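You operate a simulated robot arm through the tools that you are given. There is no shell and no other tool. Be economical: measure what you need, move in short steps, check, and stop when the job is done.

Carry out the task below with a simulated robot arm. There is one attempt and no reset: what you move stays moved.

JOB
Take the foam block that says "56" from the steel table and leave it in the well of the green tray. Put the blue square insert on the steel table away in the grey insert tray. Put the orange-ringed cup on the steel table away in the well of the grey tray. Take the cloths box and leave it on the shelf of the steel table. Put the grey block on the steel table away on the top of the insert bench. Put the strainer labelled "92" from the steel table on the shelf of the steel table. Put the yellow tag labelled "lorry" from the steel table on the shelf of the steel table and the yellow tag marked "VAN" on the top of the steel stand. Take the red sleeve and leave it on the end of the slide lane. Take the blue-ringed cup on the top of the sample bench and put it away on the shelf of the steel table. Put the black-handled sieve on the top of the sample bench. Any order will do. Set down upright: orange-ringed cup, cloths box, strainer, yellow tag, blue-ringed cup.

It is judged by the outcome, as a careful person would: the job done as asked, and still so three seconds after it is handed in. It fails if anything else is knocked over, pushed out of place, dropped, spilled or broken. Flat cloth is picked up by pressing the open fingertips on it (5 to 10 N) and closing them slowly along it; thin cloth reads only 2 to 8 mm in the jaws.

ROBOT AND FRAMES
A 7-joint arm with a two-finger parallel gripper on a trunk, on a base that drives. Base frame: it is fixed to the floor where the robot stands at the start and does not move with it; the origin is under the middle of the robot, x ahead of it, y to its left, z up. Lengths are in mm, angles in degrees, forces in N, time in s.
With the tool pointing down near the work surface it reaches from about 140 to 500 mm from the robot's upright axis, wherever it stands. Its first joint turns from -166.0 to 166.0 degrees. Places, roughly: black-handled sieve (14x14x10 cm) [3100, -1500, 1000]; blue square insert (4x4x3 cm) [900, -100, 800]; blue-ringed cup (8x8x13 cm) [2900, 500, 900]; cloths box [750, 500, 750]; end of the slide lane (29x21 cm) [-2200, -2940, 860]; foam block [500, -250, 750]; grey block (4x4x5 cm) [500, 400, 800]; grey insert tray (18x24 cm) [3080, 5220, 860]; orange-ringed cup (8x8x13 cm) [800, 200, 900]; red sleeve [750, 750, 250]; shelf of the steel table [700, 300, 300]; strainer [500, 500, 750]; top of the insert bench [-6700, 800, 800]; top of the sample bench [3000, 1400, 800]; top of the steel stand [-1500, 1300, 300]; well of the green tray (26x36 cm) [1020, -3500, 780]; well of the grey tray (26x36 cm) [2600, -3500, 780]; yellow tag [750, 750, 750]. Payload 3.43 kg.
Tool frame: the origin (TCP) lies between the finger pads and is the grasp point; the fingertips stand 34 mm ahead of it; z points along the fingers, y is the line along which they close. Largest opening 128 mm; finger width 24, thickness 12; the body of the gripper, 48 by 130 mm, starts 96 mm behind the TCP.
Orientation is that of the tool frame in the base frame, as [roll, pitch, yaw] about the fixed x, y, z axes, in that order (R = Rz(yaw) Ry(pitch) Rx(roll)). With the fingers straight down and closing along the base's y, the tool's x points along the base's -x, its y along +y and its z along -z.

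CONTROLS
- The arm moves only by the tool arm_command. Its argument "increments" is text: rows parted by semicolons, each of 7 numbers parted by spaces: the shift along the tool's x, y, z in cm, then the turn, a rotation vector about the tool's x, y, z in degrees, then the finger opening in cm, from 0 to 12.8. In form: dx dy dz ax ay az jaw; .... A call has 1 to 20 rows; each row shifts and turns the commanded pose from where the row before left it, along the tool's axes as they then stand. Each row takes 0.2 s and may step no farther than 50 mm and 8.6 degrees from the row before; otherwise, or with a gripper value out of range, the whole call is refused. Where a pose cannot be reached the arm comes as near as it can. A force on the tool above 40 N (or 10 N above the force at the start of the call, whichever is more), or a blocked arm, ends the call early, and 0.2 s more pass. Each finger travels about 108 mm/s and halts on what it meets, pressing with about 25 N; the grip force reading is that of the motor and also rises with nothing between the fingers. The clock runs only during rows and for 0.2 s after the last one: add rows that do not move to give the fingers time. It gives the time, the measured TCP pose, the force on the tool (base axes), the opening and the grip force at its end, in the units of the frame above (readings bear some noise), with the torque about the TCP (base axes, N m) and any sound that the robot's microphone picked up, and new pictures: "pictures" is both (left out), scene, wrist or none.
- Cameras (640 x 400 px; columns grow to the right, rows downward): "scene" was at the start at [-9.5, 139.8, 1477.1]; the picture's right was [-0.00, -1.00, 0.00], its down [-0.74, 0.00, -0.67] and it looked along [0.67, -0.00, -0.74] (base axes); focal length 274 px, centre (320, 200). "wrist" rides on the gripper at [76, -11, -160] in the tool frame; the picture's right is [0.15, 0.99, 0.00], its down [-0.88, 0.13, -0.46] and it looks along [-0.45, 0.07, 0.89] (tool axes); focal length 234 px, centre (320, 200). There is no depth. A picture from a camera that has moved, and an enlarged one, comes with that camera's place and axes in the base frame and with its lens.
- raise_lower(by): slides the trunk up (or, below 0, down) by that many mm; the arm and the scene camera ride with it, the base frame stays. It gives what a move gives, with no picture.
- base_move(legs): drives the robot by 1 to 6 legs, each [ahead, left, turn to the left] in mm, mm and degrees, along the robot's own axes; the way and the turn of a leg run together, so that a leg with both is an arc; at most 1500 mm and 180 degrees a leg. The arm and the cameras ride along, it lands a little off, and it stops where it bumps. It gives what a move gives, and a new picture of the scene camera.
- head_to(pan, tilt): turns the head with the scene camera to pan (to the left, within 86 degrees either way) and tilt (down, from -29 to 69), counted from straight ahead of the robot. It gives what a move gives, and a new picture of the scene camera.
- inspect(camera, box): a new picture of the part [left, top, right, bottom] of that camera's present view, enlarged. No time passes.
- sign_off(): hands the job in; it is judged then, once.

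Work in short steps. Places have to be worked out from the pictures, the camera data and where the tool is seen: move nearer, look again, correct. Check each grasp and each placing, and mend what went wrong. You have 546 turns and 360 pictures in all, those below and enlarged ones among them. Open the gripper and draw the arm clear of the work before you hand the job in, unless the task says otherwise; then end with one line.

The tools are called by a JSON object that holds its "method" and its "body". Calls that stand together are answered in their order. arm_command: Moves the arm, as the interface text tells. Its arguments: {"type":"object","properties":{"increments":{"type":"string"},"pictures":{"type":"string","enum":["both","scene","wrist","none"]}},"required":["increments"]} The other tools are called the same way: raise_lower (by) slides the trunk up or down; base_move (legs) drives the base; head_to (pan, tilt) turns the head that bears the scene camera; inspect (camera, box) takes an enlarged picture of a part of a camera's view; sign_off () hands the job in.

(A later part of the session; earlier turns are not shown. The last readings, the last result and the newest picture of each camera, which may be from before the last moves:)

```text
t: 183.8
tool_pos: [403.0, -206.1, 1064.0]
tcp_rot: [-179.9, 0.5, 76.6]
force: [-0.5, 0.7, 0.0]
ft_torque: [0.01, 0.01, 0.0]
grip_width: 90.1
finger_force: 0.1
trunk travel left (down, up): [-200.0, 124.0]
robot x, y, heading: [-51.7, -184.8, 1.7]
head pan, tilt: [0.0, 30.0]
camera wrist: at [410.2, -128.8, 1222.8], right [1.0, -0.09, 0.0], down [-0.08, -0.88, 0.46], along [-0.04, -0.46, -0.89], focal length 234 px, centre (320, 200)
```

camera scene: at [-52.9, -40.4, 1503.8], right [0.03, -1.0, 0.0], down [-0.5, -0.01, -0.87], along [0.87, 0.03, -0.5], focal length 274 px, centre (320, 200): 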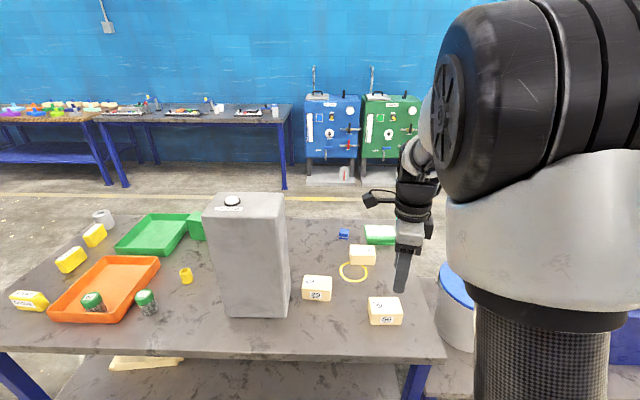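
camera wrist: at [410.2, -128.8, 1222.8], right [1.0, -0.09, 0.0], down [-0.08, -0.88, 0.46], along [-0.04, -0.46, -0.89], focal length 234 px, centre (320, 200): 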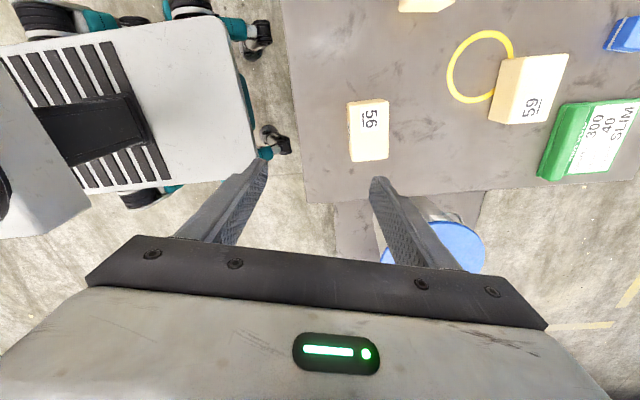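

Zoom to verify the numbers on both foam blocks.

{"method": "inspect", "body": {"camera": "wrist", "box": [330, 40, 600, 200]}}

{"method": "inspect", "body": {"camera": "scene", "box": [290, 215, 450, 335]}}

```text
2.37 times, centred on (465, 120) of wrist
camera zoom: at [410.2, -128.8, 1222.8], right [1.0, -0.09, 0.0], down [-0.08, -0.88, 0.46], along [-0.04, -0.46, -0.89], focal length 555 px, centre (-24, 390)
```

zoom: 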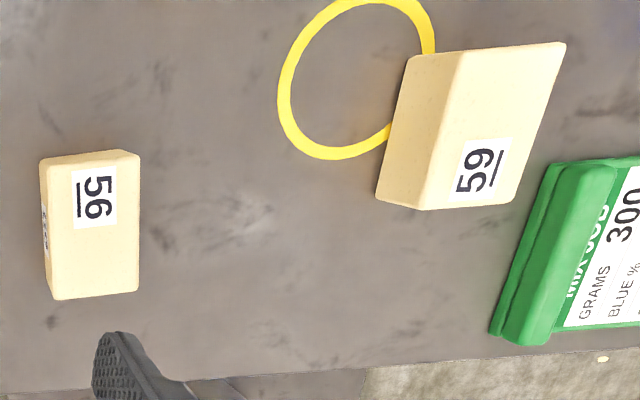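

```text
3.33 times, centred on (370, 275) of scene
camera zoom: at [-52.9, -40.4, 1503.9], right [0.03, -1.0, 0.0], down [-0.5, -0.01, -0.87], along [0.87, 0.03, -0.5], focal length 913 px, centre (153, -50)
```

zoom: 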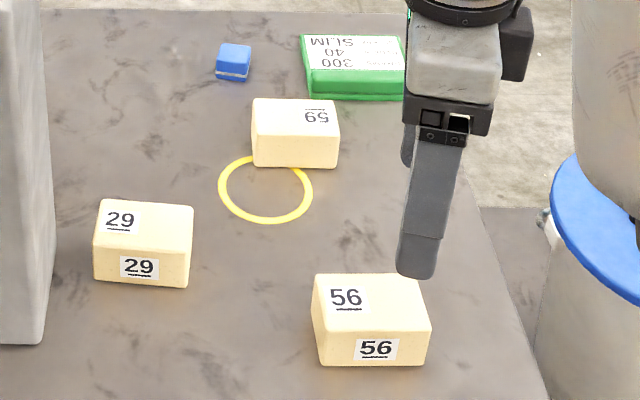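

Foam 56 is at about (483, −209), about 66 mm wide along x. Drive 90 mm closer and re-aim.

{"method": "base_move", "body": {"legs": [[80, 0, -1.5]]}}

{"method": "arm_command", "body": {"increments": "0 0 4 0 0 -8 10;0 0 4 0 0 0 10;0 0 0 0 0 0 10", "pictures": "wrist"}}

```text
t: 184.9
tool_pos: [482.4, -218.2, 1064.8]
tcp_rot: [-179.8, 0.3, 75.0]
force: [0.7, 0.0, -0.8]
ft_torque: [0.04, 0.01, 0.01]
grip_width: 90.2
finger_force: 0.1
trunk travel left (down, up): [-200.0, 124.0]
robot x, y, heading: [31.5, -180.3, 0.1]
head pan, tilt: [0.0, 30.0]
camera scene: at [31.5, -39.1, 1503.8], right [0.0, -1.0, 0.0], down [-0.5, 0.0, -0.87], along [0.87, 0.0, -0.5], focal length 274 px, centre (320, 200)
```

scene: 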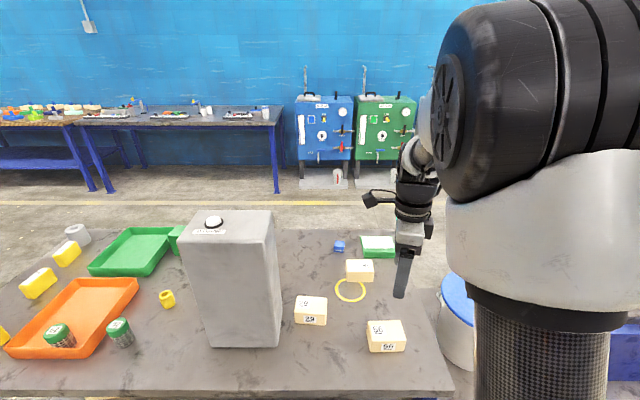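

```text
t: 185.7
tool_pos: [482.4, -219.2, 983.9]
tcp_rot: [-179.9, 0.3, 83.0]
force: [-0.6, 0.6, -0.4]
ft_torque: [0.01, 0.02, 0.04]
grip_width: 99.8
finger_force: 0.1
trunk travel left (down, up): [-200.0, 124.0]
robot x, y, heading: [30.7, -179.8, -0.0]
head pan, tilt: [0.0, 30.0]
camera wrist: at [481.4, -141.6, 1142.0], right [1.0, 0.03, 0.0], down [0.02, -0.89, 0.46], along [0.01, -0.46, -0.89], focal length 234 px, centre (320, 200)
```

wrist: 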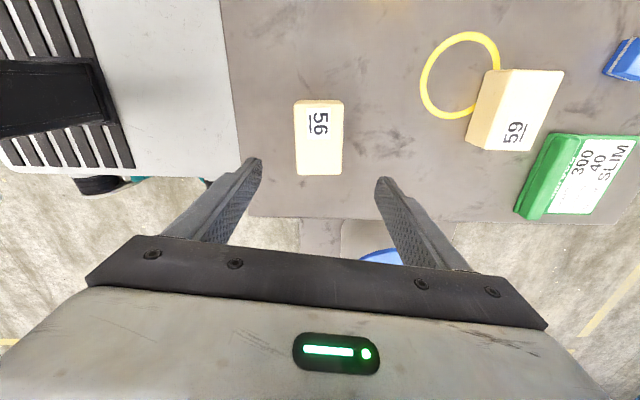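

Aligned within a few mm; rotate 7° more, centre in y, descend to z≈843 and close.

{"method": "arm_command", "body": {"increments": "1.1 -0.1 0 0 0 -7 10;0 0 4 0 0 0 10;0 0 4 0 0 0 10;0 0 4 0 0 0 10;0 0 2.1 0 0 0 10;0 0 0 0 0 0 10;0 0 0 0 0 0 6;0 0 0 0 0 0 5;0 0 0 0 0 0 5", "pictures": "wrist"}}

```text
t: 187.7
tool_pos: [481.3, -209.5, 843.8]
tcp_rot: [-179.8, 0.4, 90.0]
force: [0.0, 0.6, -0.3]
ft_torque: [0.06, -0.03, 0.02]
grip_width: 58.9
finger_force: 25.1
trunk travel left (down, up): [-200.0, 124.0]
robot x, y, heading: [31.7, -178.6, 0.0]
head pan, tilt: [0.0, 30.0]
camera wrist: at [471.7, -133.5, 1002.4], right [0.99, 0.15, 0.0], down [0.13, -0.88, 0.46], along [0.06, -0.46, -0.89], focal length 234 px, centre (320, 200)
```

wrist: 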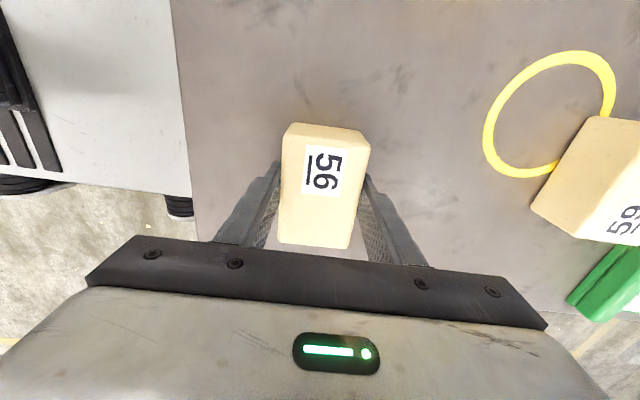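

Foam held (59 mm, 25 N). Lift, back off, and head for the green tray bench.

{"method": "arm_command", "body": {"increments": "0 0 -4.5 0 0 0 5;0 0 -4.5 0 0 0 5;0 0 -4.5 0 0 0 5;0 0 -4.5 0 0 0 5;0 0 -4.5 0 0 0 5;0 0 0 0 0 0 5", "pictures": "none"}}

{"method": "base_move", "body": {"legs": [[-600, 0, 0], [0, 0, -90], [1000, 0, 0], [1000, 0, 0], [0, 1500, 0]]}}

```text
t: 189.1
tool_pos: [482.3, -209.7, 1070.9]
tcp_rot: [-179.8, 0.4, 90.0]
force: [0.4, -0.1, 0.5]
ft_torque: [-0.03, -0.04, 0.02]
grip_width: 58.8
finger_force: 24.9
trunk travel left (down, up): [-200.0, 124.0]
robot x, y, heading: [28.2, -180.8, 0.1]
head pan, tilt: [0.0, 30.0]
```

```text
t: 219.8
tool_pos: [831.6, -2671.9, 1068.5]
tcp_rot: [-179.8, 0.5, -3.3]
force: [-1.6, 0.0, 0.5]
ft_torque: [0.01, 0.02, 0.0]
grip_width: 58.6
finger_force: 25.1
trunk travel left (down, up): [-200.0, 124.0]
robot x, y, heading: [887.3, -2222.5, -93.4]
head pan, tilt: [0.0, 30.0]
camera scene: at [1028.8, -2228.8, 1503.8], right [-1.0, 0.06, 0.0], down [0.03, 0.5, -0.87], along [-0.05, -0.86, -0.5], focal length 274 px, centre (320, 200)
```

scene: 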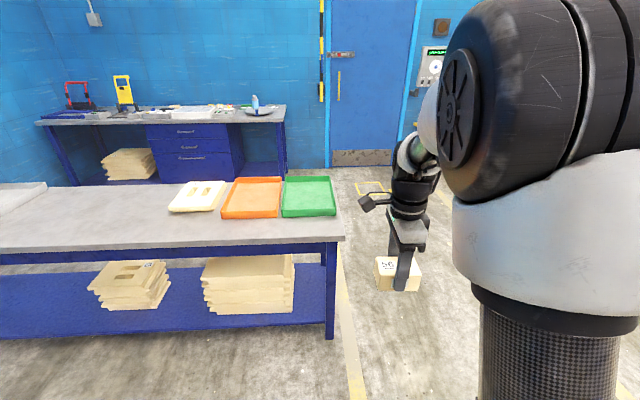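

The green tray sits at the bench's right end, x≈885–1145, y≈−3330…−3690; it can be reached from the end. I turn to heading 0 and go round to x≈400, y≈−3460.

{"method": "base_move", "body": {"legs": [[0, 0, 93.4], [-520, 0, 0], [0, -1240, 0]]}}

```text
t: 238.6
tool_pos: [844.9, -3476.9, 1069.7]
tcp_rot: [-179.8, 0.4, 92.1]
force: [0.3, 0.1, -0.1]
ft_torque: [0.01, -0.02, -0.02]
grip_width: 58.7
finger_force: 24.8
trunk travel left (down, up): [-200.0, 124.0]
robot x, y, heading: [390.1, -3461.1, 2.3]
head pan, tilt: [0.0, 30.0]
camera scene: at [387.4, -3323.9, 1503.9], right [0.04, -1.0, 0.0], down [-0.5, -0.02, -0.87], along [0.87, 0.03, -0.5], focal length 274 px, centre (320, 200)
```

scene: 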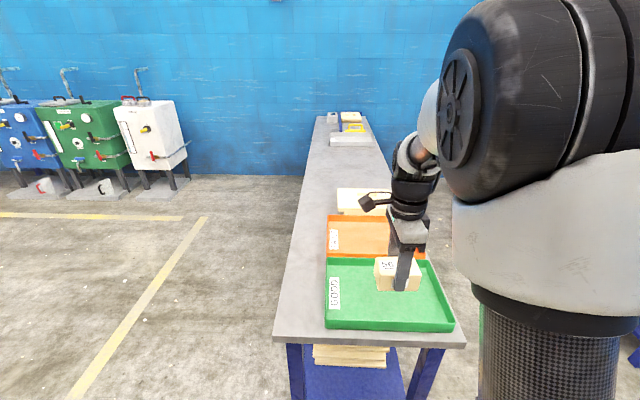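

The tray's well spans about x 885–1140, y −3330…−3670. Drive 120 mm closer, then check over the tray.

{"method": "base_move", "body": {"legs": [[120, 0, -2]]}}

{"method": "arm_command", "body": {"increments": "0 1.5 4 0 0 0 5;0 1.5 4 0 0 0 5;0 0 4 0 0 0 5;0 0 0 0 0 0 5", "pictures": "both"}}

```text
t: 239.9
tool_pos: [963.8, -3490.8, 1069.8]
tcp_rot: [-179.8, 0.5, 90.2]
force: [0.2, 0.0, 0.4]
ft_torque: [-0.01, 0.0, -0.01]
grip_width: 58.8
finger_force: 25.0
trunk travel left (down, up): [-200.0, 124.0]
robot x, y, heading: [508.5, -3461.6, 0.3]
head pan, tilt: [0.0, 30.0]
camera scene: at [512.4, -3321.3, 1503.8], right [0.0, -1.0, 0.0], down [-0.5, 0.0, -0.87], along [0.87, 0.0, -0.5], focal length 274 px, centre (320, 200)
```

scene: 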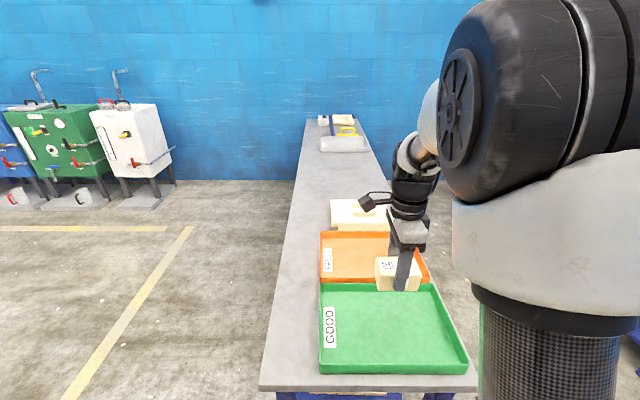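

```text
t: 240.9
tool_pos: [993.5, -3487.3, 947.5]
tcp_rot: [-179.8, 0.3, 90.1]
force: [0.1, -0.2, -0.9]
ft_torque: [-0.02, 0.05, -0.01]
grip_width: 58.7
finger_force: 25.0
trunk travel left (down, up): [-200.0, 124.0]
robot x, y, heading: [510.4, -3463.0, 0.1]
head pan, tilt: [0.0, 30.0]
camera scene: at [512.4, -3321.3, 1503.8], right [0.0, -1.0, 0.0], down [-0.5, 0.0, -0.87], along [0.87, 0.0, -0.5], focal length 274 px, centre (320, 200)
camera wrist: at [982.7, -3410.4, 1106.1], right [0.99, 0.15, 0.0], down [0.13, -0.88, 0.46], along [0.06, -0.46, -0.89], focal length 234 px, centre (320, 200)
```

scene: 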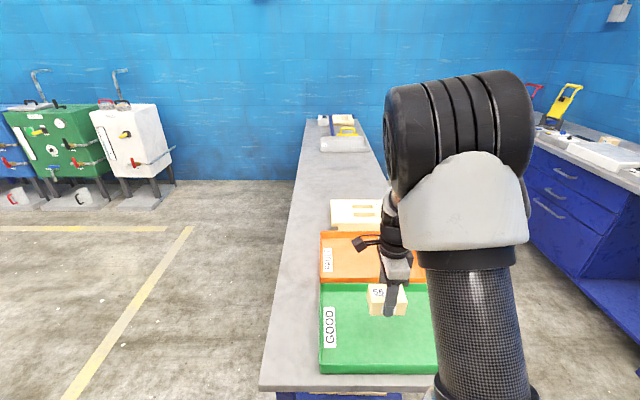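
wrist: 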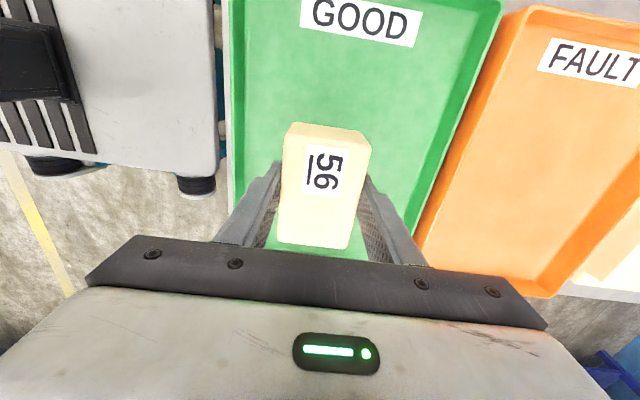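

Centred over the well. Lower towards contact with small last steps.

{"method": "arm_command", "body": {"increments": "0 0 4 0 0 0 5;0 0 3.5 0 0 0 5;0 0 0 0 0 0 5;0 0 0.4 0 0 0 5;0 0 0.4 0 0 0 5;0 0 0.4 0 0 0 5;0 0 0.4 0 0 0 5;0 0 0 0 0 0 5", "pictures": "none"}}

```text
t: 242.7
tool_pos: [993.0, -3489.5, 857.8]
tcp_rot: [-179.8, 0.3, 90.2]
force: [-0.2, 0.5, -0.2]
ft_torque: [0.01, -0.01, 0.04]
grip_width: 58.6
finger_force: 25.2
trunk travel left (down, up): [-200.0, 124.0]
robot x, y, heading: [507.4, -3461.2, 0.1]
head pan, tilt: [0.0, 30.0]
```

{"method": "arm_command", "body": {"increments": "0 0 0.4 0 0 0 5;0 0 0.4 0 0 0 5;0 0 0.4 0 0 0 5;0 0 0.4 0 0 0 5;0 0 0.4 0 0 0 5;0 0 0.4 0 0 0 5;0 0 0.4 0 0 0 5;0 0 0.4 0 0 0 5;0 0 0.4 0 0 0 5;0 0 0.4 0 0 0 5", "pictures": "wrist"}}

```text
t: 244.5
tool_pos: [994.2, -3490.8, 832.8]
tcp_rot: [179.9, 0.3, 90.2]
force: [-7.3, -0.6, 22.9]
ft_torque: [-0.13, 0.36, -0.03]
grip_width: 59.2
finger_force: 24.6
trunk travel left (down, up): [-200.0, 124.0]
robot x, y, heading: [509.5, -3459.6, 0.2]
head pan, tilt: [0.0, 30.0]
stopped in row 9: the force on the tool passed its limit at 45 N (the readings are from after the stop); the commanded pose is now the measured one
camera wrist: at [982.7, -3414.1, 989.8], right [0.99, 0.15, 0.0], down [0.13, -0.88, 0.46], along [0.07, -0.45, -0.89], focal length 234 px, centre (320, 200)
```

wrist: 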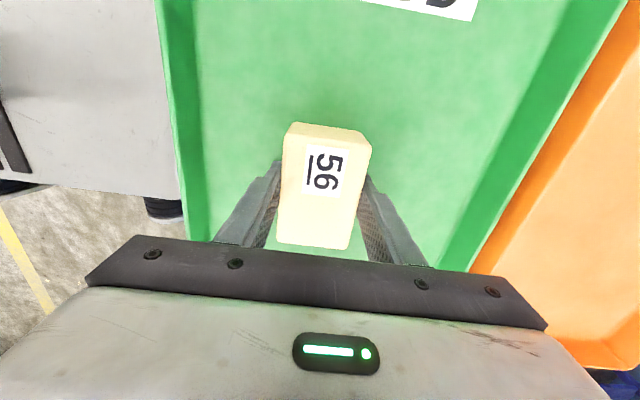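

Contact at TCP 833: the foam rests in the well. Release and retreat.

{"method": "arm_command", "body": {"increments": "0 0 -0.2 0 0 0 7;0 0 0 0 0 0 8;0 0 0 0 0 0 8;0 0 -3 0 0 0 8;0 0 -4.5 0 0 0 8;0 0 -4.5 0 0 0 8;0 0 -4.5 0 0 0 8;0 0 -4.5 0 0 0 8;0 -2 -2.5 0 0 0 8;0 0 0 0 0 0 8", "pictures": "wrist"}}

```text
t: 246.7
tool_pos: [976.1, -3487.0, 1069.3]
tcp_rot: [179.9, 0.3, 90.2]
force: [0.3, -0.4, 0.4]
ft_torque: [0.03, 0.0, -0.03]
grip_width: 80.0
finger_force: 0.0
trunk travel left (down, up): [-200.0, 124.0]
robot x, y, heading: [513.2, -3464.7, 0.2]
head pan, tilt: [0.0, 30.0]
camera wrist: at [964.9, -3410.0, 1226.9], right [0.99, 0.15, 0.0], down [0.13, -0.88, 0.46], along [0.07, -0.46, -0.89], focal length 234 px, centre (320, 200)
```

wrist: 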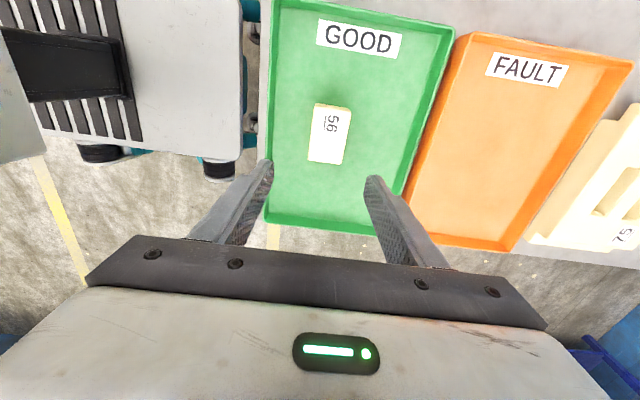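

Foam done. Next, the black-handled sieve near (3100, −1500, 1000), apparently at the white unit by the wall. Drive there and look.

{"method": "base_move", "body": {"legs": [[-250, 0, 0], [0, 1150, 0], [1500, 0, 0], [0, 700, 0]]}}

```text
t: 273.4
tool_pos: [2266.2, -1642.8, 1068.0]
tcp_rot: [180.0, 0.3, 90.9]
force: [0.5, -0.2, 0.4]
ft_torque: [0.02, 0.01, 0.02]
grip_width: 80.1
finger_force: 0.0
trunk travel left (down, up): [-200.0, 124.0]
robot x, y, heading: [1798.2, -1624.7, 1.5]
head pan, tilt: [0.0, 30.0]
camera scene: at [1799.1, -1484.7, 1503.9], right [0.02, -1.0, 0.0], down [-0.5, -0.01, -0.87], along [0.87, 0.02, -0.5], focal length 274 px, centre (320, 200)
```

scene: 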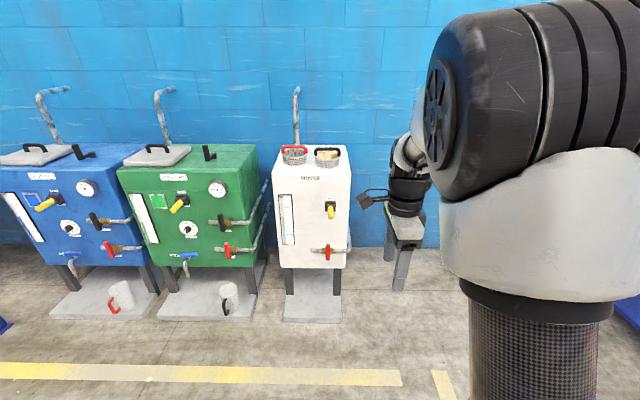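

{"method": "inspect", "body": {"camera": "scene", "box": [260, 120, 370, 200]}}

```text
5.00 times, centred on (315, 160) of scene
camera zoom: at [1799.1, -1484.7, 1503.9], right [0.02, -1.0, 0.0], down [-0.5, -0.01, -0.87], along [0.87, 0.02, -0.5], focal length 1370 px, centre (345, 400)
```

zoom: 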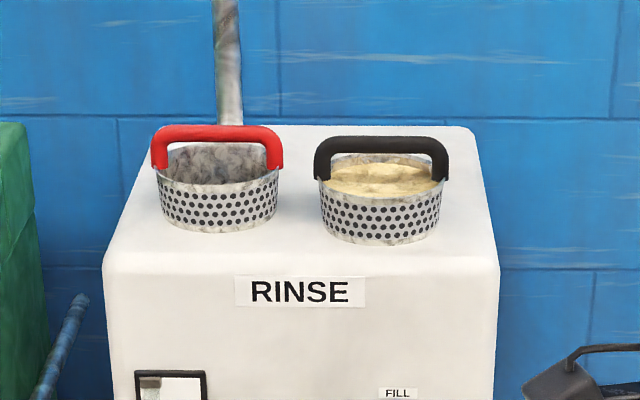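

The black-handled sieve is a basket holding something, so it must stay level. I will take it by the handle bar. Raise the trunk and approach.

{"method": "raise_lower", "body": {"by": 120}}

{"method": "base_move", "body": {"legs": [[0, 165, -1.5], [660, 0, 0]]}}

{"method": "arm_command", "body": {"increments": "0 0 0 0 0 0 8", "pictures": "wrist"}}

```text
t: 274.9
tool_pos: [2265.8, -1643.6, 1188.4]
tcp_rot: [-180.0, 0.3, 91.0]
force: [-0.4, 0.4, 0.8]
ft_torque: [0.03, -0.01, 0.02]
grip_width: 80.1
finger_force: 0.1
trunk travel left (down, up): [-320.0, 4.0]
robot x, y, heading: [1803.0, -1621.5, 1.2]
head pan, tilt: [0.0, 30.0]
```

```text
t: 280.3
tool_pos: [2915.1, -1488.1, 1189.6]
tcp_rot: [-179.9, 0.2, 89.9]
force: [-0.6, 0.2, 0.0]
ft_torque: [0.02, 0.05, -0.01]
grip_width: 79.9
finger_force: 0.0
trunk travel left (down, up): [-320.0, 4.0]
robot x, y, heading: [2445.5, -1461.2, 0.1]
head pan, tilt: [0.0, 30.0]
camera scene: at [2451.0, -1320.4, 1623.8], right [0.0, -1.0, 0.0], down [-0.5, 0.0, -0.87], along [0.87, 0.0, -0.5], focal length 274 px, centre (320, 200)
```

scene: 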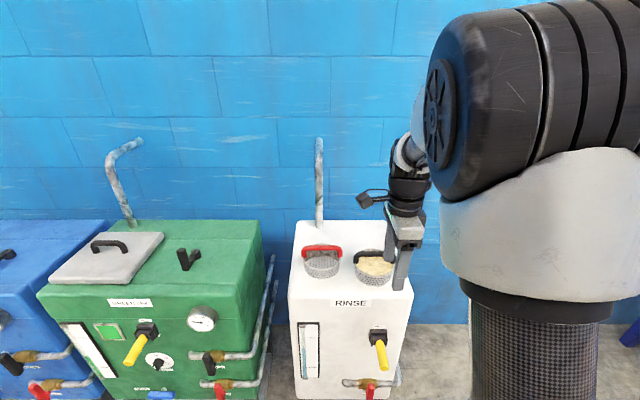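

```text
t: 280.7
tool_pos: [2914.8, -1488.7, 1188.2]
tcp_rot: [-180.0, 0.3, 89.9]
force: [0.1, 0.4, 0.6]
ft_torque: [0.02, -0.02, 0.02]
grip_width: 79.9
finger_force: 0.1
trunk travel left (down, up): [-320.0, 4.0]
robot x, y, heading: [2447.1, -1459.9, 0.2]
head pan, tilt: [0.0, 30.0]
camera wrist: at [2903.5, -1411.0, 1346.6], right [0.99, 0.15, 0.0], down [0.13, -0.88, 0.46], along [0.07, -0.46, -0.89], focal length 234 px, centre (320, 200)
```

wrist: 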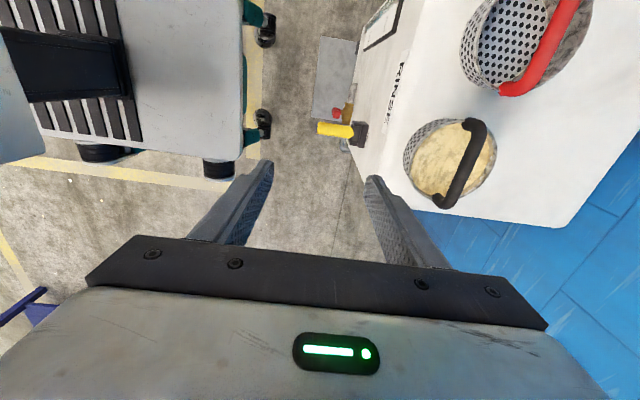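

Handle bar centre computed at about (3093, −1480, 1062). Drive 120 mm closer and shift the arm over it.

{"method": "base_move", "body": {"legs": [[125, 0, 0]]}}

{"method": "arm_command", "body": {"increments": "0.4 2.5 0 0 0 0 6;0.4 2.5 0 0 0 0 6;0 0 0 0 0 0 6", "pictures": "both"}}

```text
t: 282.0
tool_pos: [3022.8, -1488.0, 1187.9]
tcp_rot: [-179.9, 0.3, 90.0]
force: [-0.7, -0.7, 0.0]
ft_torque: [0.0, 0.03, -0.02]
grip_width: 80.0
finger_force: 0.1
trunk travel left (down, up): [-320.0, 4.0]
robot x, y, heading: [2555.2, -1462.9, 0.1]
head pan, tilt: [0.0, 30.0]
stopped in leg 1: the robot was blocked; the commanded pose is now the measured one
camera scene: at [2558.8, -1321.8, 1623.9], right [0.0, -1.0, 0.0], down [-0.5, 0.0, -0.87], along [0.87, 0.0, -0.5], focal length 274 px, centre (320, 200)
```

scene: 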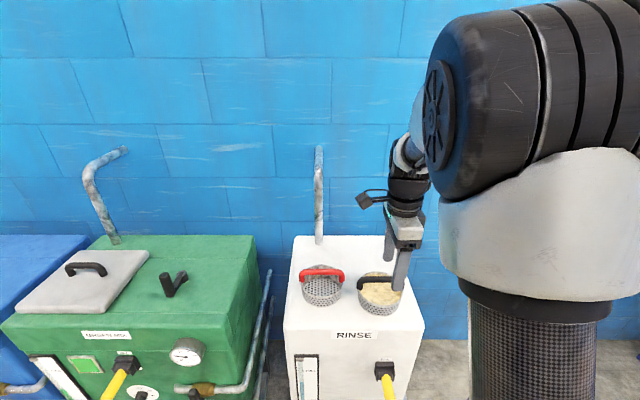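

```text
t: 282.8
tool_pos: [3073.5, -1479.1, 1188.5]
tcp_rot: [180.0, 0.3, 90.0]
force: [0.5, 0.8, 0.1]
ft_torque: [0.04, 0.0, -0.02]
grip_width: 59.9
finger_force: 0.1
trunk travel left (down, up): [-320.0, 4.0]
robot x, y, heading: [2555.4, -1460.7, 0.0]
head pan, tilt: [0.0, 30.0]
camera scene: at [2558.8, -1321.8, 1623.9], right [0.0, -1.0, 0.0], down [-0.5, 0.0, -0.87], along [0.87, 0.0, -0.5], focal length 274 px, centre (320, 200)
camera wrist: at [3063.1, -1402.6, 1346.4], right [0.99, 0.15, 0.0], down [0.13, -0.88, 0.46], along [0.07, -0.46, -0.89], focal length 234 px, centre (320, 200)
```

scene: 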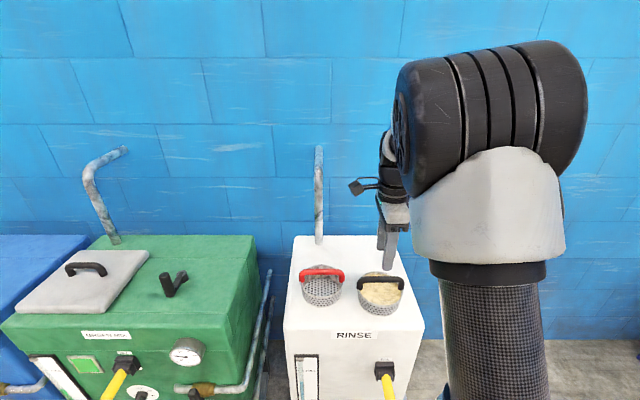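
wrist: 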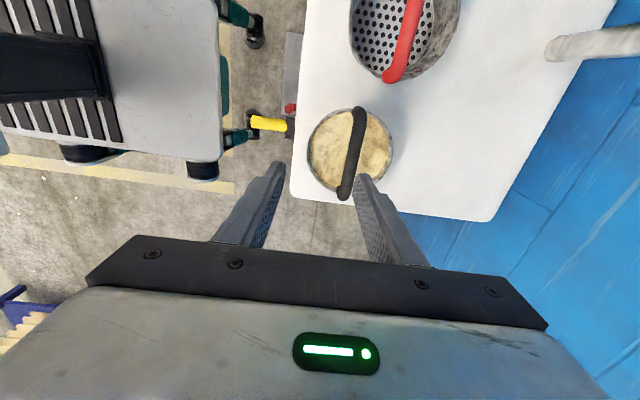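

The bar now resolves to about (3120, −1487, 1035). I shift 46 mm further in x, to test the reach, staying above.

{"method": "arm_command", "body": {"increments": "-0.4 2.3 0 0 0 0 6;-0.4 2.3 0 0 0 0 6;0 0 4 0 0 0 6;0 0 0 0 0 0 6", "pictures": "both"}}

```text
t: 283.8
tool_pos: [3120.6, -1491.8, 1145.2]
tcp_rot: [-179.8, 0.3, 89.9]
force: [-0.3, 0.2, -0.1]
ft_torque: [0.01, 0.04, 0.0]
grip_width: 60.1
finger_force: 0.0
trunk travel left (down, up): [-320.0, 4.0]
robot x, y, heading: [2557.0, -1462.2, 0.0]
head pan, tilt: [0.0, 30.0]
camera scene: at [2558.9, -1321.9, 1623.9], right [0.0, -1.0, 0.0], down [-0.5, 0.0, -0.87], along [0.87, 0.0, -0.5], focal length 274 px, centre (320, 200)
camera wrist: at [3110.8, -1414.7, 1302.3], right [0.99, 0.15, 0.0], down [0.13, -0.88, 0.46], along [0.07, -0.46, -0.89], focal length 234 px, centre (320, 200)
```

scene: 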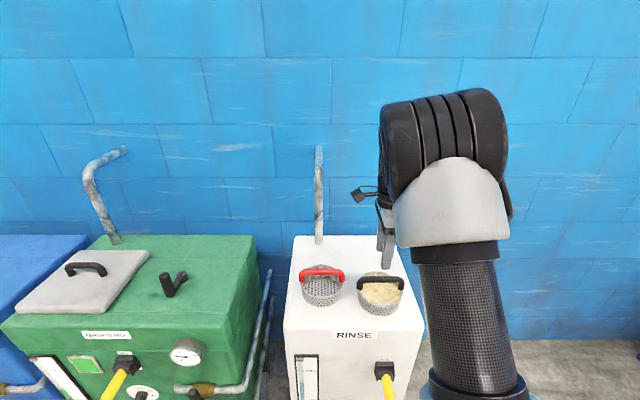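
wrist: 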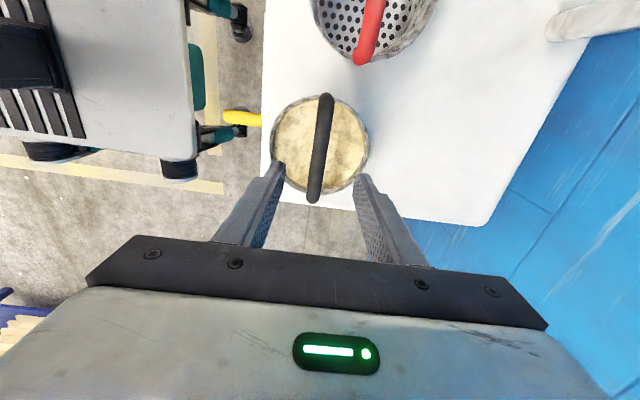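

Reach works; centre is (3122, −1486). Descend to z≈1085 and look.

{"method": "arm_command", "body": {"increments": "0.6 0.2 3 0 0 0 6;0 0 3 0 0 0 6;0 0 0 0 0 0 6", "pictures": "wrist"}}

{"method": "inspect", "body": {"camera": "scene", "box": [330, 200, 450, 320]}}

```text
t: 284.6
tool_pos: [3123.6, -1485.8, 1086.0]
tcp_rot: [180.0, 0.3, 90.1]
force: [-0.8, -0.6, -0.6]
ft_torque: [0.02, 0.02, 0.0]
grip_width: 60.1
finger_force: 0.1
trunk travel left (down, up): [-320.0, 4.0]
robot x, y, heading: [2556.0, -1463.9, -0.2]
head pan, tilt: [0.0, 30.0]
camera wrist: at [3112.9, -1409.1, 1243.2], right [0.99, 0.15, 0.0], down [0.13, -0.88, 0.46], along [0.07, -0.46, -0.89], focal length 234 px, centre (320, 200)
```

wrist: 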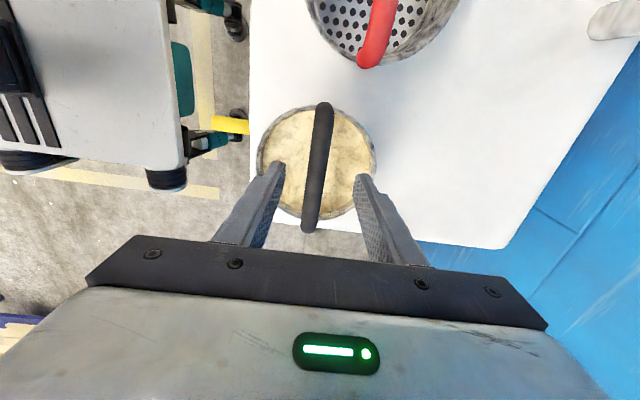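

```text
3.33 times, centred on (390, 260) of scene
camera zoom: at [2558.9, -1321.9, 1623.9], right [0.0, -1.0, 0.0], down [-0.5, 0.0, -0.87], along [0.87, 0.0, -0.5], focal length 913 px, centre (87, 0)
```

zoom: 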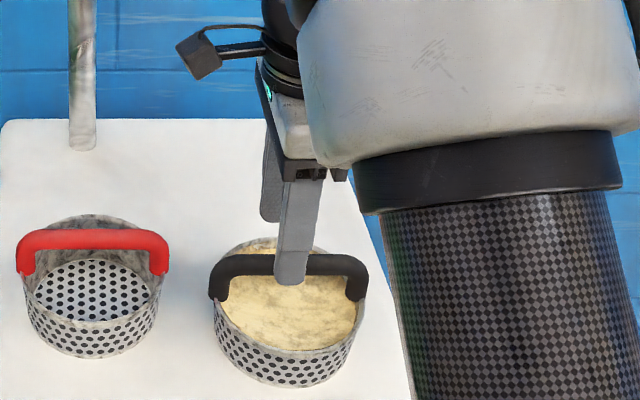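

Descend to TCP 1042 (tips about 1008, above the rim) and close on the bar.

{"method": "arm_command", "body": {"increments": "0 -0.1 2.2 0 0 0 6;0 0 1.2 0 0 0 6;0 0 0.9 0 0 0 6;0 0 0 0 0 0 6;0 0 0 0 0 0 3;0 0 0 0 0 0 1;0 0 0 0 0 0 0.5;0 0 0 0 0 0 0.5", "pictures": "wrist"}}

{"method": "inspect", "body": {"camera": "scene", "box": [330, 200, 450, 320]}}

```text
t: 286.4
tool_pos: [3120.8, -1484.3, 1044.1]
tcp_rot: [-179.8, 0.3, 90.0]
force: [0.8, 0.7, -0.2]
ft_torque: [0.06, 0.0, -0.01]
grip_width: 17.2
finger_force: 25.2
trunk travel left (down, up): [-320.0, 4.0]
robot x, y, heading: [2557.1, -1464.0, 0.0]
head pan, tilt: [0.0, 30.0]
camera wrist: at [3109.3, -1407.7, 1201.6], right [0.99, 0.15, 0.0], down [0.13, -0.88, 0.46], along [0.07, -0.46, -0.89], focal length 234 px, centre (320, 200)
```

wrist: 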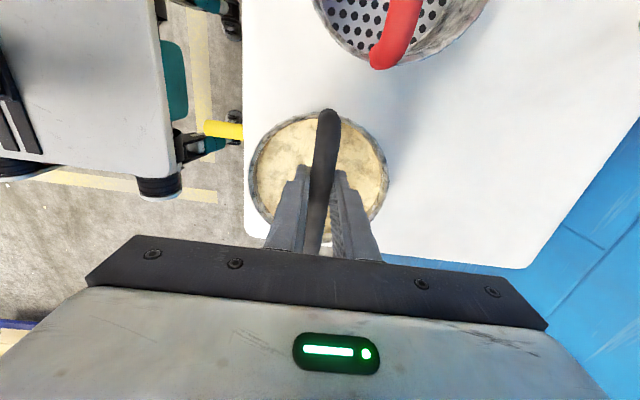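

```text
3.33 times, centred on (390, 260) of scene
camera zoom: at [2558.9, -1321.8, 1623.8], right [0.0, -1.0, 0.0], down [-0.5, 0.0, -0.87], along [0.87, 0.0, -0.5], focal length 913 px, centre (87, 0)
```

zoom: 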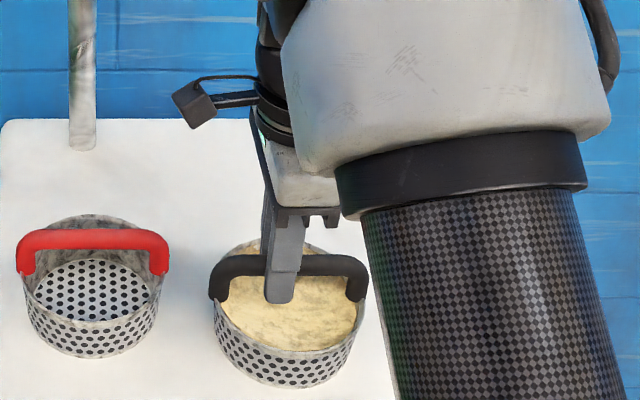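

Bar gripped (17 mm). Lift gently and check for level.

{"method": "arm_command", "body": {"increments": "0 0 -1 0 0 0 0.5;0 0 -1.5 0 0 0 0.5;0 0 -2 0 0 0 0.5;0 0 -2 0 0 0 0.5;0 0 -2 0 0 0 0.5;0 0 0 0 0 0 0.5;0 0 0 0 0 0 0.5", "pictures": "both"}}

```text
t: 288.0
tool_pos: [3120.0, -1481.5, 1129.1]
tcp_rot: [-179.9, 0.4, 90.0]
force: [-0.3, -0.2, -3.2]
ft_torque: [0.01, -0.02, 0.02]
grip_width: 17.4
finger_force: 25.4
trunk travel left (down, up): [-320.0, 4.0]
robot x, y, heading: [2556.6, -1461.2, -0.2]
head pan, tilt: [0.0, 30.0]
camera scene: at [2559.0, -1321.9, 1623.8], right [0.0, -1.0, 0.0], down [-0.5, 0.0, -0.87], along [0.87, 0.0, -0.5], focal length 274 px, centre (320, 200)
camera wrist: at [3109.0, -1405.2, 1287.5], right [0.99, 0.15, 0.0], down [0.13, -0.88, 0.46], along [0.07, -0.46, -0.89], focal length 234 px, centre (320, 200)
```

scene: 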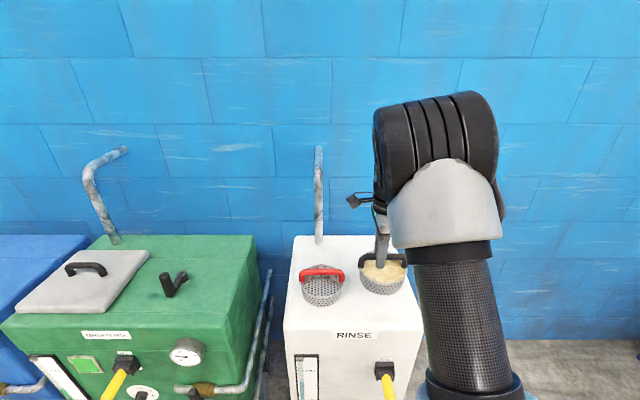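
wrist: 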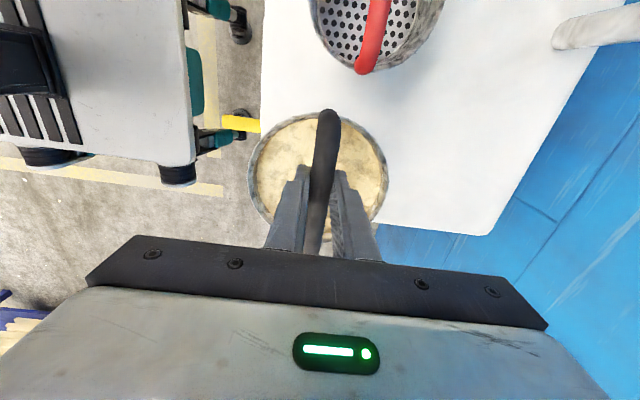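

Level and held. Retract the arm a bit, then back off and strafe to the sample bench.

{"method": "base_move", "body": {"legs": [[-650, 0, 0]]}}

{"method": "arm_command", "body": {"increments": "0 -2.5 0 0 0 0 0.5;0 -2.5 0 0 0 0 0.5;0 -2.5 0 0 0 0 0.5;0 -2.5 0 0 0 0 0.5;0 0 0 0 0 0 0.5", "pictures": "none"}}

{"method": "base_move", "body": {"legs": [[0, 1400, 0], [0, 1300, 0]]}}

```text
t: 291.6
tool_pos: [2484.8, -1485.0, 1130.0]
tcp_rot: [-179.9, 0.4, 89.5]
force: [1.0, -0.3, -1.0]
ft_torque: [0.0, -0.01, 0.01]
grip_width: 17.1
finger_force: 25.0
trunk travel left (down, up): [-320.0, 4.0]
robot x, y, heading: [1918.9, -1461.2, -0.6]
head pan, tilt: [0.0, 30.0]
camera scene: at [1925.5, -1319.2, 1623.9], right [-0.01, -1.0, 0.0], down [-0.5, 0.0, -0.87], along [0.87, -0.01, -0.5], focal length 274 px, centre (320, 200)
```

scene: 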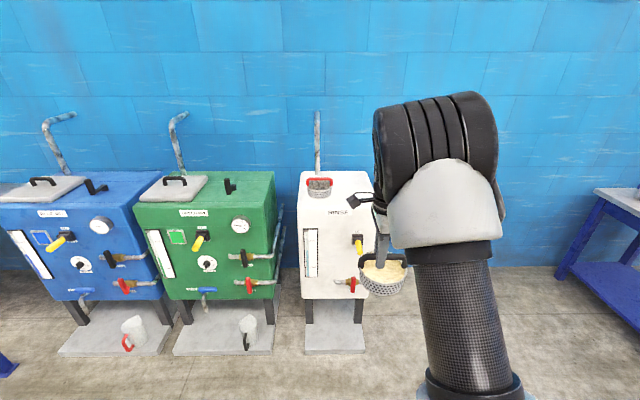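

```text
t: 292.8
tool_pos: [2386.2, -1483.1, 1128.6]
tcp_rot: [-179.9, 0.3, 89.4]
force: [-0.7, -0.1, -2.3]
ft_torque: [0.02, -0.01, 0.01]
grip_width: 17.6
finger_force: 24.9
trunk travel left (down, up): [-320.0, 4.0]
robot x, y, heading: [1924.0, -1459.3, -0.8]
head pan, tilt: [0.0, 30.0]
```

```text
t: 318.9
tool_pos: [2386.2, 1228.1, 1129.7]
tcp_rot: [-180.0, 0.3, 89.0]
force: [0.6, -1.0, -2.1]
ft_torque: [0.04, 0.03, -0.03]
grip_width: 17.1
finger_force: 25.6
trunk travel left (down, up): [-320.0, 4.0]
robot x, y, heading: [1923.0, 1254.2, -0.8]
head pan, tilt: [0.0, 30.0]
camera scene: at [1928.2, 1395.8, 1623.8], right [-0.02, -1.0, 0.0], down [-0.5, 0.01, -0.87], along [0.87, -0.01, -0.5], focal length 274 px, centre (320, 200)
```

scene: 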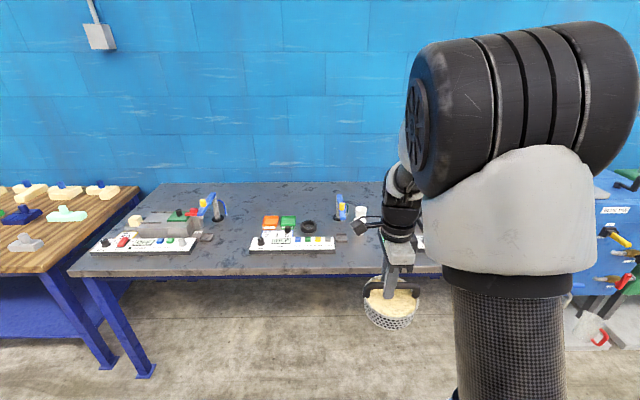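

Zoom in on the sample bench to find a free spot of at least 16 cm near the front.

{"method": "inspect", "body": {"camera": "scene", "box": [60, 170, 440, 290]}}

{"method": "head_to", "body": {"pan": -25, "tilt": 30}}

```text
1.68 times, centred on (250, 230) of scene
camera zoom: at [1928.2, 1395.8, 1623.8], right [-0.02, -1.0, 0.0], down [-0.5, 0.01, -0.87], along [0.87, -0.01, -0.5], focal length 461 px, centre (438, 150)
```

zoom: 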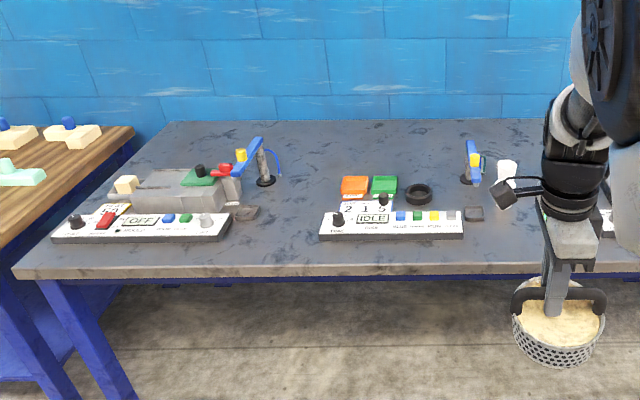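

```text
t: 319.8
tool_pos: [2385.3, 1227.5, 1129.0]
tcp_rot: [-179.9, 0.3, 89.0]
force: [0.7, 0.3, -1.3]
ft_torque: [0.01, 0.01, 0.02]
grip_width: 17.0
finger_force: 24.7
trunk travel left (down, up): [-320.0, 4.0]
robot x, y, heading: [1922.8, 1257.7, -1.1]
head pan, tilt: [-25.0, 30.0]
camera scene: at [1919.1, 1357.8, 1623.8], right [-0.44, -0.9, 0.0], down [-0.45, 0.22, -0.87], along [0.78, -0.38, -0.5], focal length 274 px, centre (320, 200)
```

scene: 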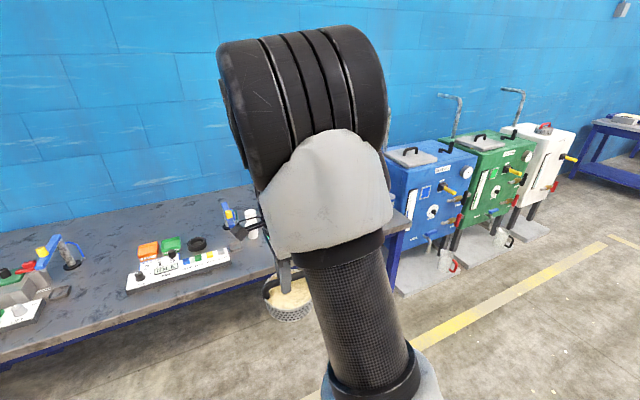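

There is a wide free stretch right of the middle panel, about (2866, 1140). I drive up to it, with the sieve at z≈1130 well above the items, and check with the wrist view.

{"method": "base_move", "body": {"legs": [[0, -95, 1], [380, 0, 0]]}}

{"method": "arm_command", "body": {"increments": "0 0 0 0 0 0 0.5", "pictures": "wrist"}}

{"method": "head_to", "body": {"pan": 5, "tilt": 40}}

```text
t: 323.3
tool_pos: [2760.8, 1140.2, 1129.7]
tcp_rot: [-179.9, 0.3, 90.0]
force: [0.8, -0.1, -2.4]
ft_torque: [0.01, -0.01, 0.03]
grip_width: 17.4
finger_force: 25.1
trunk travel left (down, up): [-320.0, 4.0]
robot x, y, heading: [2298.7, 1160.4, 0.0]
head pan, tilt: [-25.0, 30.0]
camera scene: at [2292.0, 1260.8, 1623.8], right [-0.42, -0.91, 0.0], down [-0.45, 0.21, -0.87], along [0.79, -0.36, -0.5], focal length 274 px, centre (320, 200)
```

scene: 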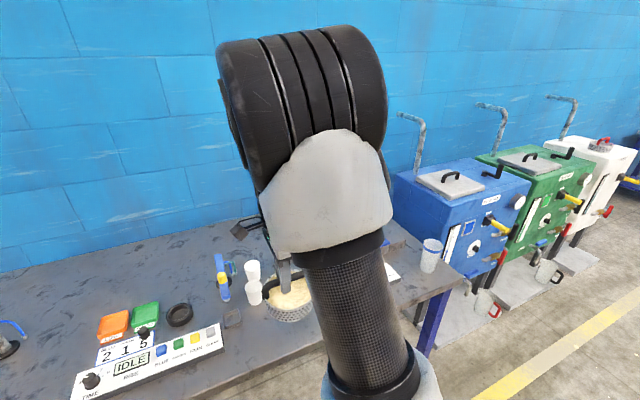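

```text
t: 323.7
tool_pos: [2761.0, 1140.7, 1128.8]
tcp_rot: [-179.9, 0.3, 90.2]
force: [0.5, 0.3, -1.5]
ft_torque: [0.02, -0.02, -0.03]
grip_width: 17.3
finger_force: 25.0
trunk travel left (down, up): [-320.0, 4.0]
robot x, y, heading: [2298.5, 1160.7, 0.2]
head pan, tilt: [-25.0, 30.0]
camera wrist: at [2750.1, 1216.3, 1287.1], right [0.99, 0.15, 0.0], down [0.13, -0.88, 0.46], along [0.07, -0.46, -0.89], focal length 234 px, centre (320, 200)
```

wrist: 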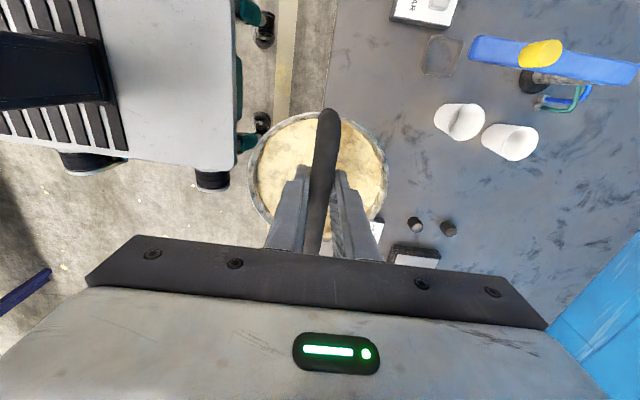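

```text
t: 324.7
tool_pos: [2760.5, 1138.5, 1129.5]
tcp_rot: [-179.9, 0.3, 90.0]
force: [0.3, -0.3, -2.2]
ft_torque: [0.01, 0.02, -0.01]
grip_width: 17.2
finger_force: 24.9
trunk travel left (down, up): [-320.0, 4.0]
robot x, y, heading: [2298.3, 1158.7, -0.1]
head pan, tilt: [5.0, 40.0]
camera scene: at [2294.3, 1306.4, 1608.5], right [0.09, -1.0, 0.0], down [-0.64, -0.06, -0.77], along [0.76, 0.07, -0.64], focal length 274 px, centre (320, 200)
```

scene: 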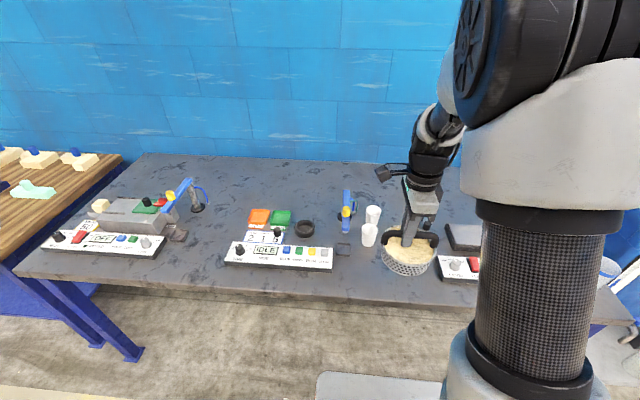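

The target spot (2861, 1140) has >100 mm to the panels and about 50 mm to the white cups behind. Drive 100 mm and lower.

{"method": "base_move", "body": {"legs": [[100, 0, 0]]}}

{"method": "arm_command", "body": {"increments": "0 0 3.5 0 0 0 0.5;0 0 3.5 0 0 0 0.5;0 0 3.5 0 0 0 0.5;0 0 3.5 0 0 0 0.5;0 0 0 0 0 0 0.5", "pictures": "both"}}

```text
t: 325.8
tool_pos: [2862.7, 1142.4, 1128.2]
tcp_rot: [-179.9, 0.3, 90.4]
force: [-0.1, 0.6, -2.5]
ft_torque: [-0.02, 0.02, -0.03]
grip_width: 17.0
finger_force: 24.5
trunk travel left (down, up): [-320.0, 4.0]
robot x, y, heading: [2398.2, 1158.8, 0.4]
head pan, tilt: [5.0, 40.0]
camera scene: at [2394.9, 1306.9, 1608.5], right [0.09, -1.0, 0.0], down [-0.64, -0.06, -0.77], along [0.76, 0.07, -0.64], focal length 274 px, centre (320, 200)
```

scene: 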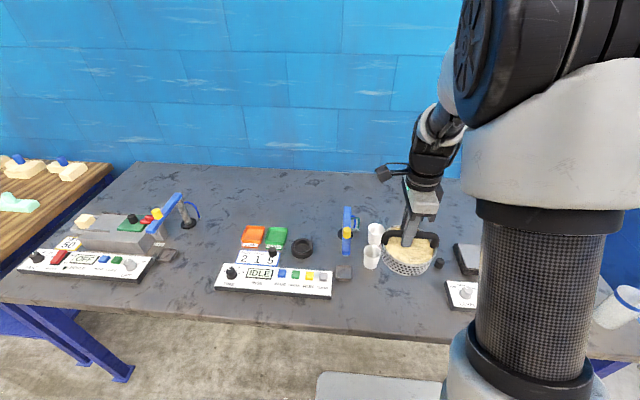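

```text
t: 327.0
tool_pos: [2862.8, 1143.7, 987.6]
tcp_rot: [-179.8, 0.3, 90.3]
force: [0.5, 0.0, -2.3]
ft_torque: [0.02, -0.01, 0.02]
grip_width: 17.2
finger_force: 25.1
trunk travel left (down, up): [-320.0, 4.0]
robot x, y, heading: [2399.3, 1155.7, 0.5]
head pan, tilt: [5.0, 40.0]
camera scene: at [2394.3, 1306.9, 1608.5], right [0.09, -1.0, 0.0], down [-0.64, -0.06, -0.77], along [0.76, 0.07, -0.64], focal length 274 px, centre (320, 200)
camera wrist: at [2851.4, 1219.9, 1145.8], right [0.99, 0.15, 0.0], down [0.14, -0.88, 0.46], along [0.07, -0.45, -0.89], focal length 234 px, centre (320, 200)
```

scene: 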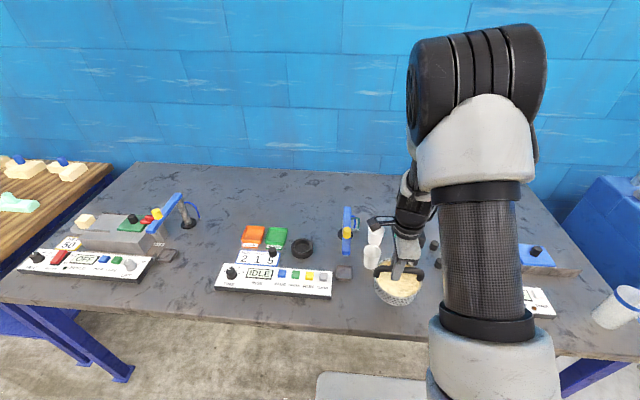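
wrist: 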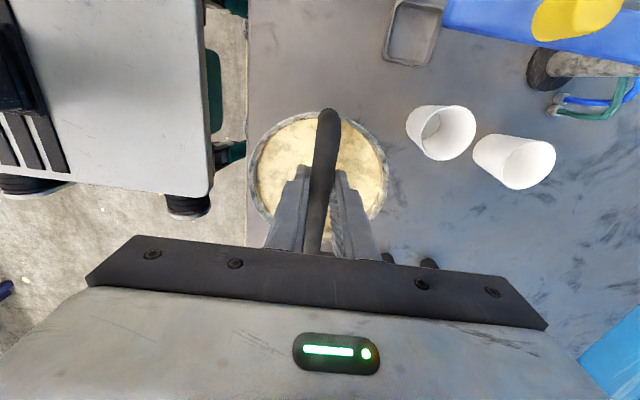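

Clear all round. Lower to contact in small steps.

{"method": "arm_command", "body": {"increments": "0 0 2.5 0 0 0 0.5;0 0 2 0 0 0 0.5;0 0 0.8 0 0 0 0.5;0 0 0.4 0 0 0 0.5;0 0 0.4 0 0 0 0.5;0 0 0.4 0 0 0 0.5;0 0 0.4 0 0 0 0.5;0 0 0.4 0 0 0 0.5;0 0 0.4 0 0 0 0.5;0 0 0.4 0 0 0 0.5", "pictures": "none"}}

```text
t: 329.2
tool_pos: [2862.7, 1141.6, 910.1]
tcp_rot: [179.7, 0.3, 90.3]
force: [1.1, 0.5, 19.9]
ft_torque: [0.12, 0.0, -0.02]
grip_width: 17.2
finger_force: 25.1
trunk travel left (down, up): [-320.0, 4.0]
robot x, y, heading: [2402.0, 1161.6, 0.6]
head pan, tilt: [5.0, 40.0]
```

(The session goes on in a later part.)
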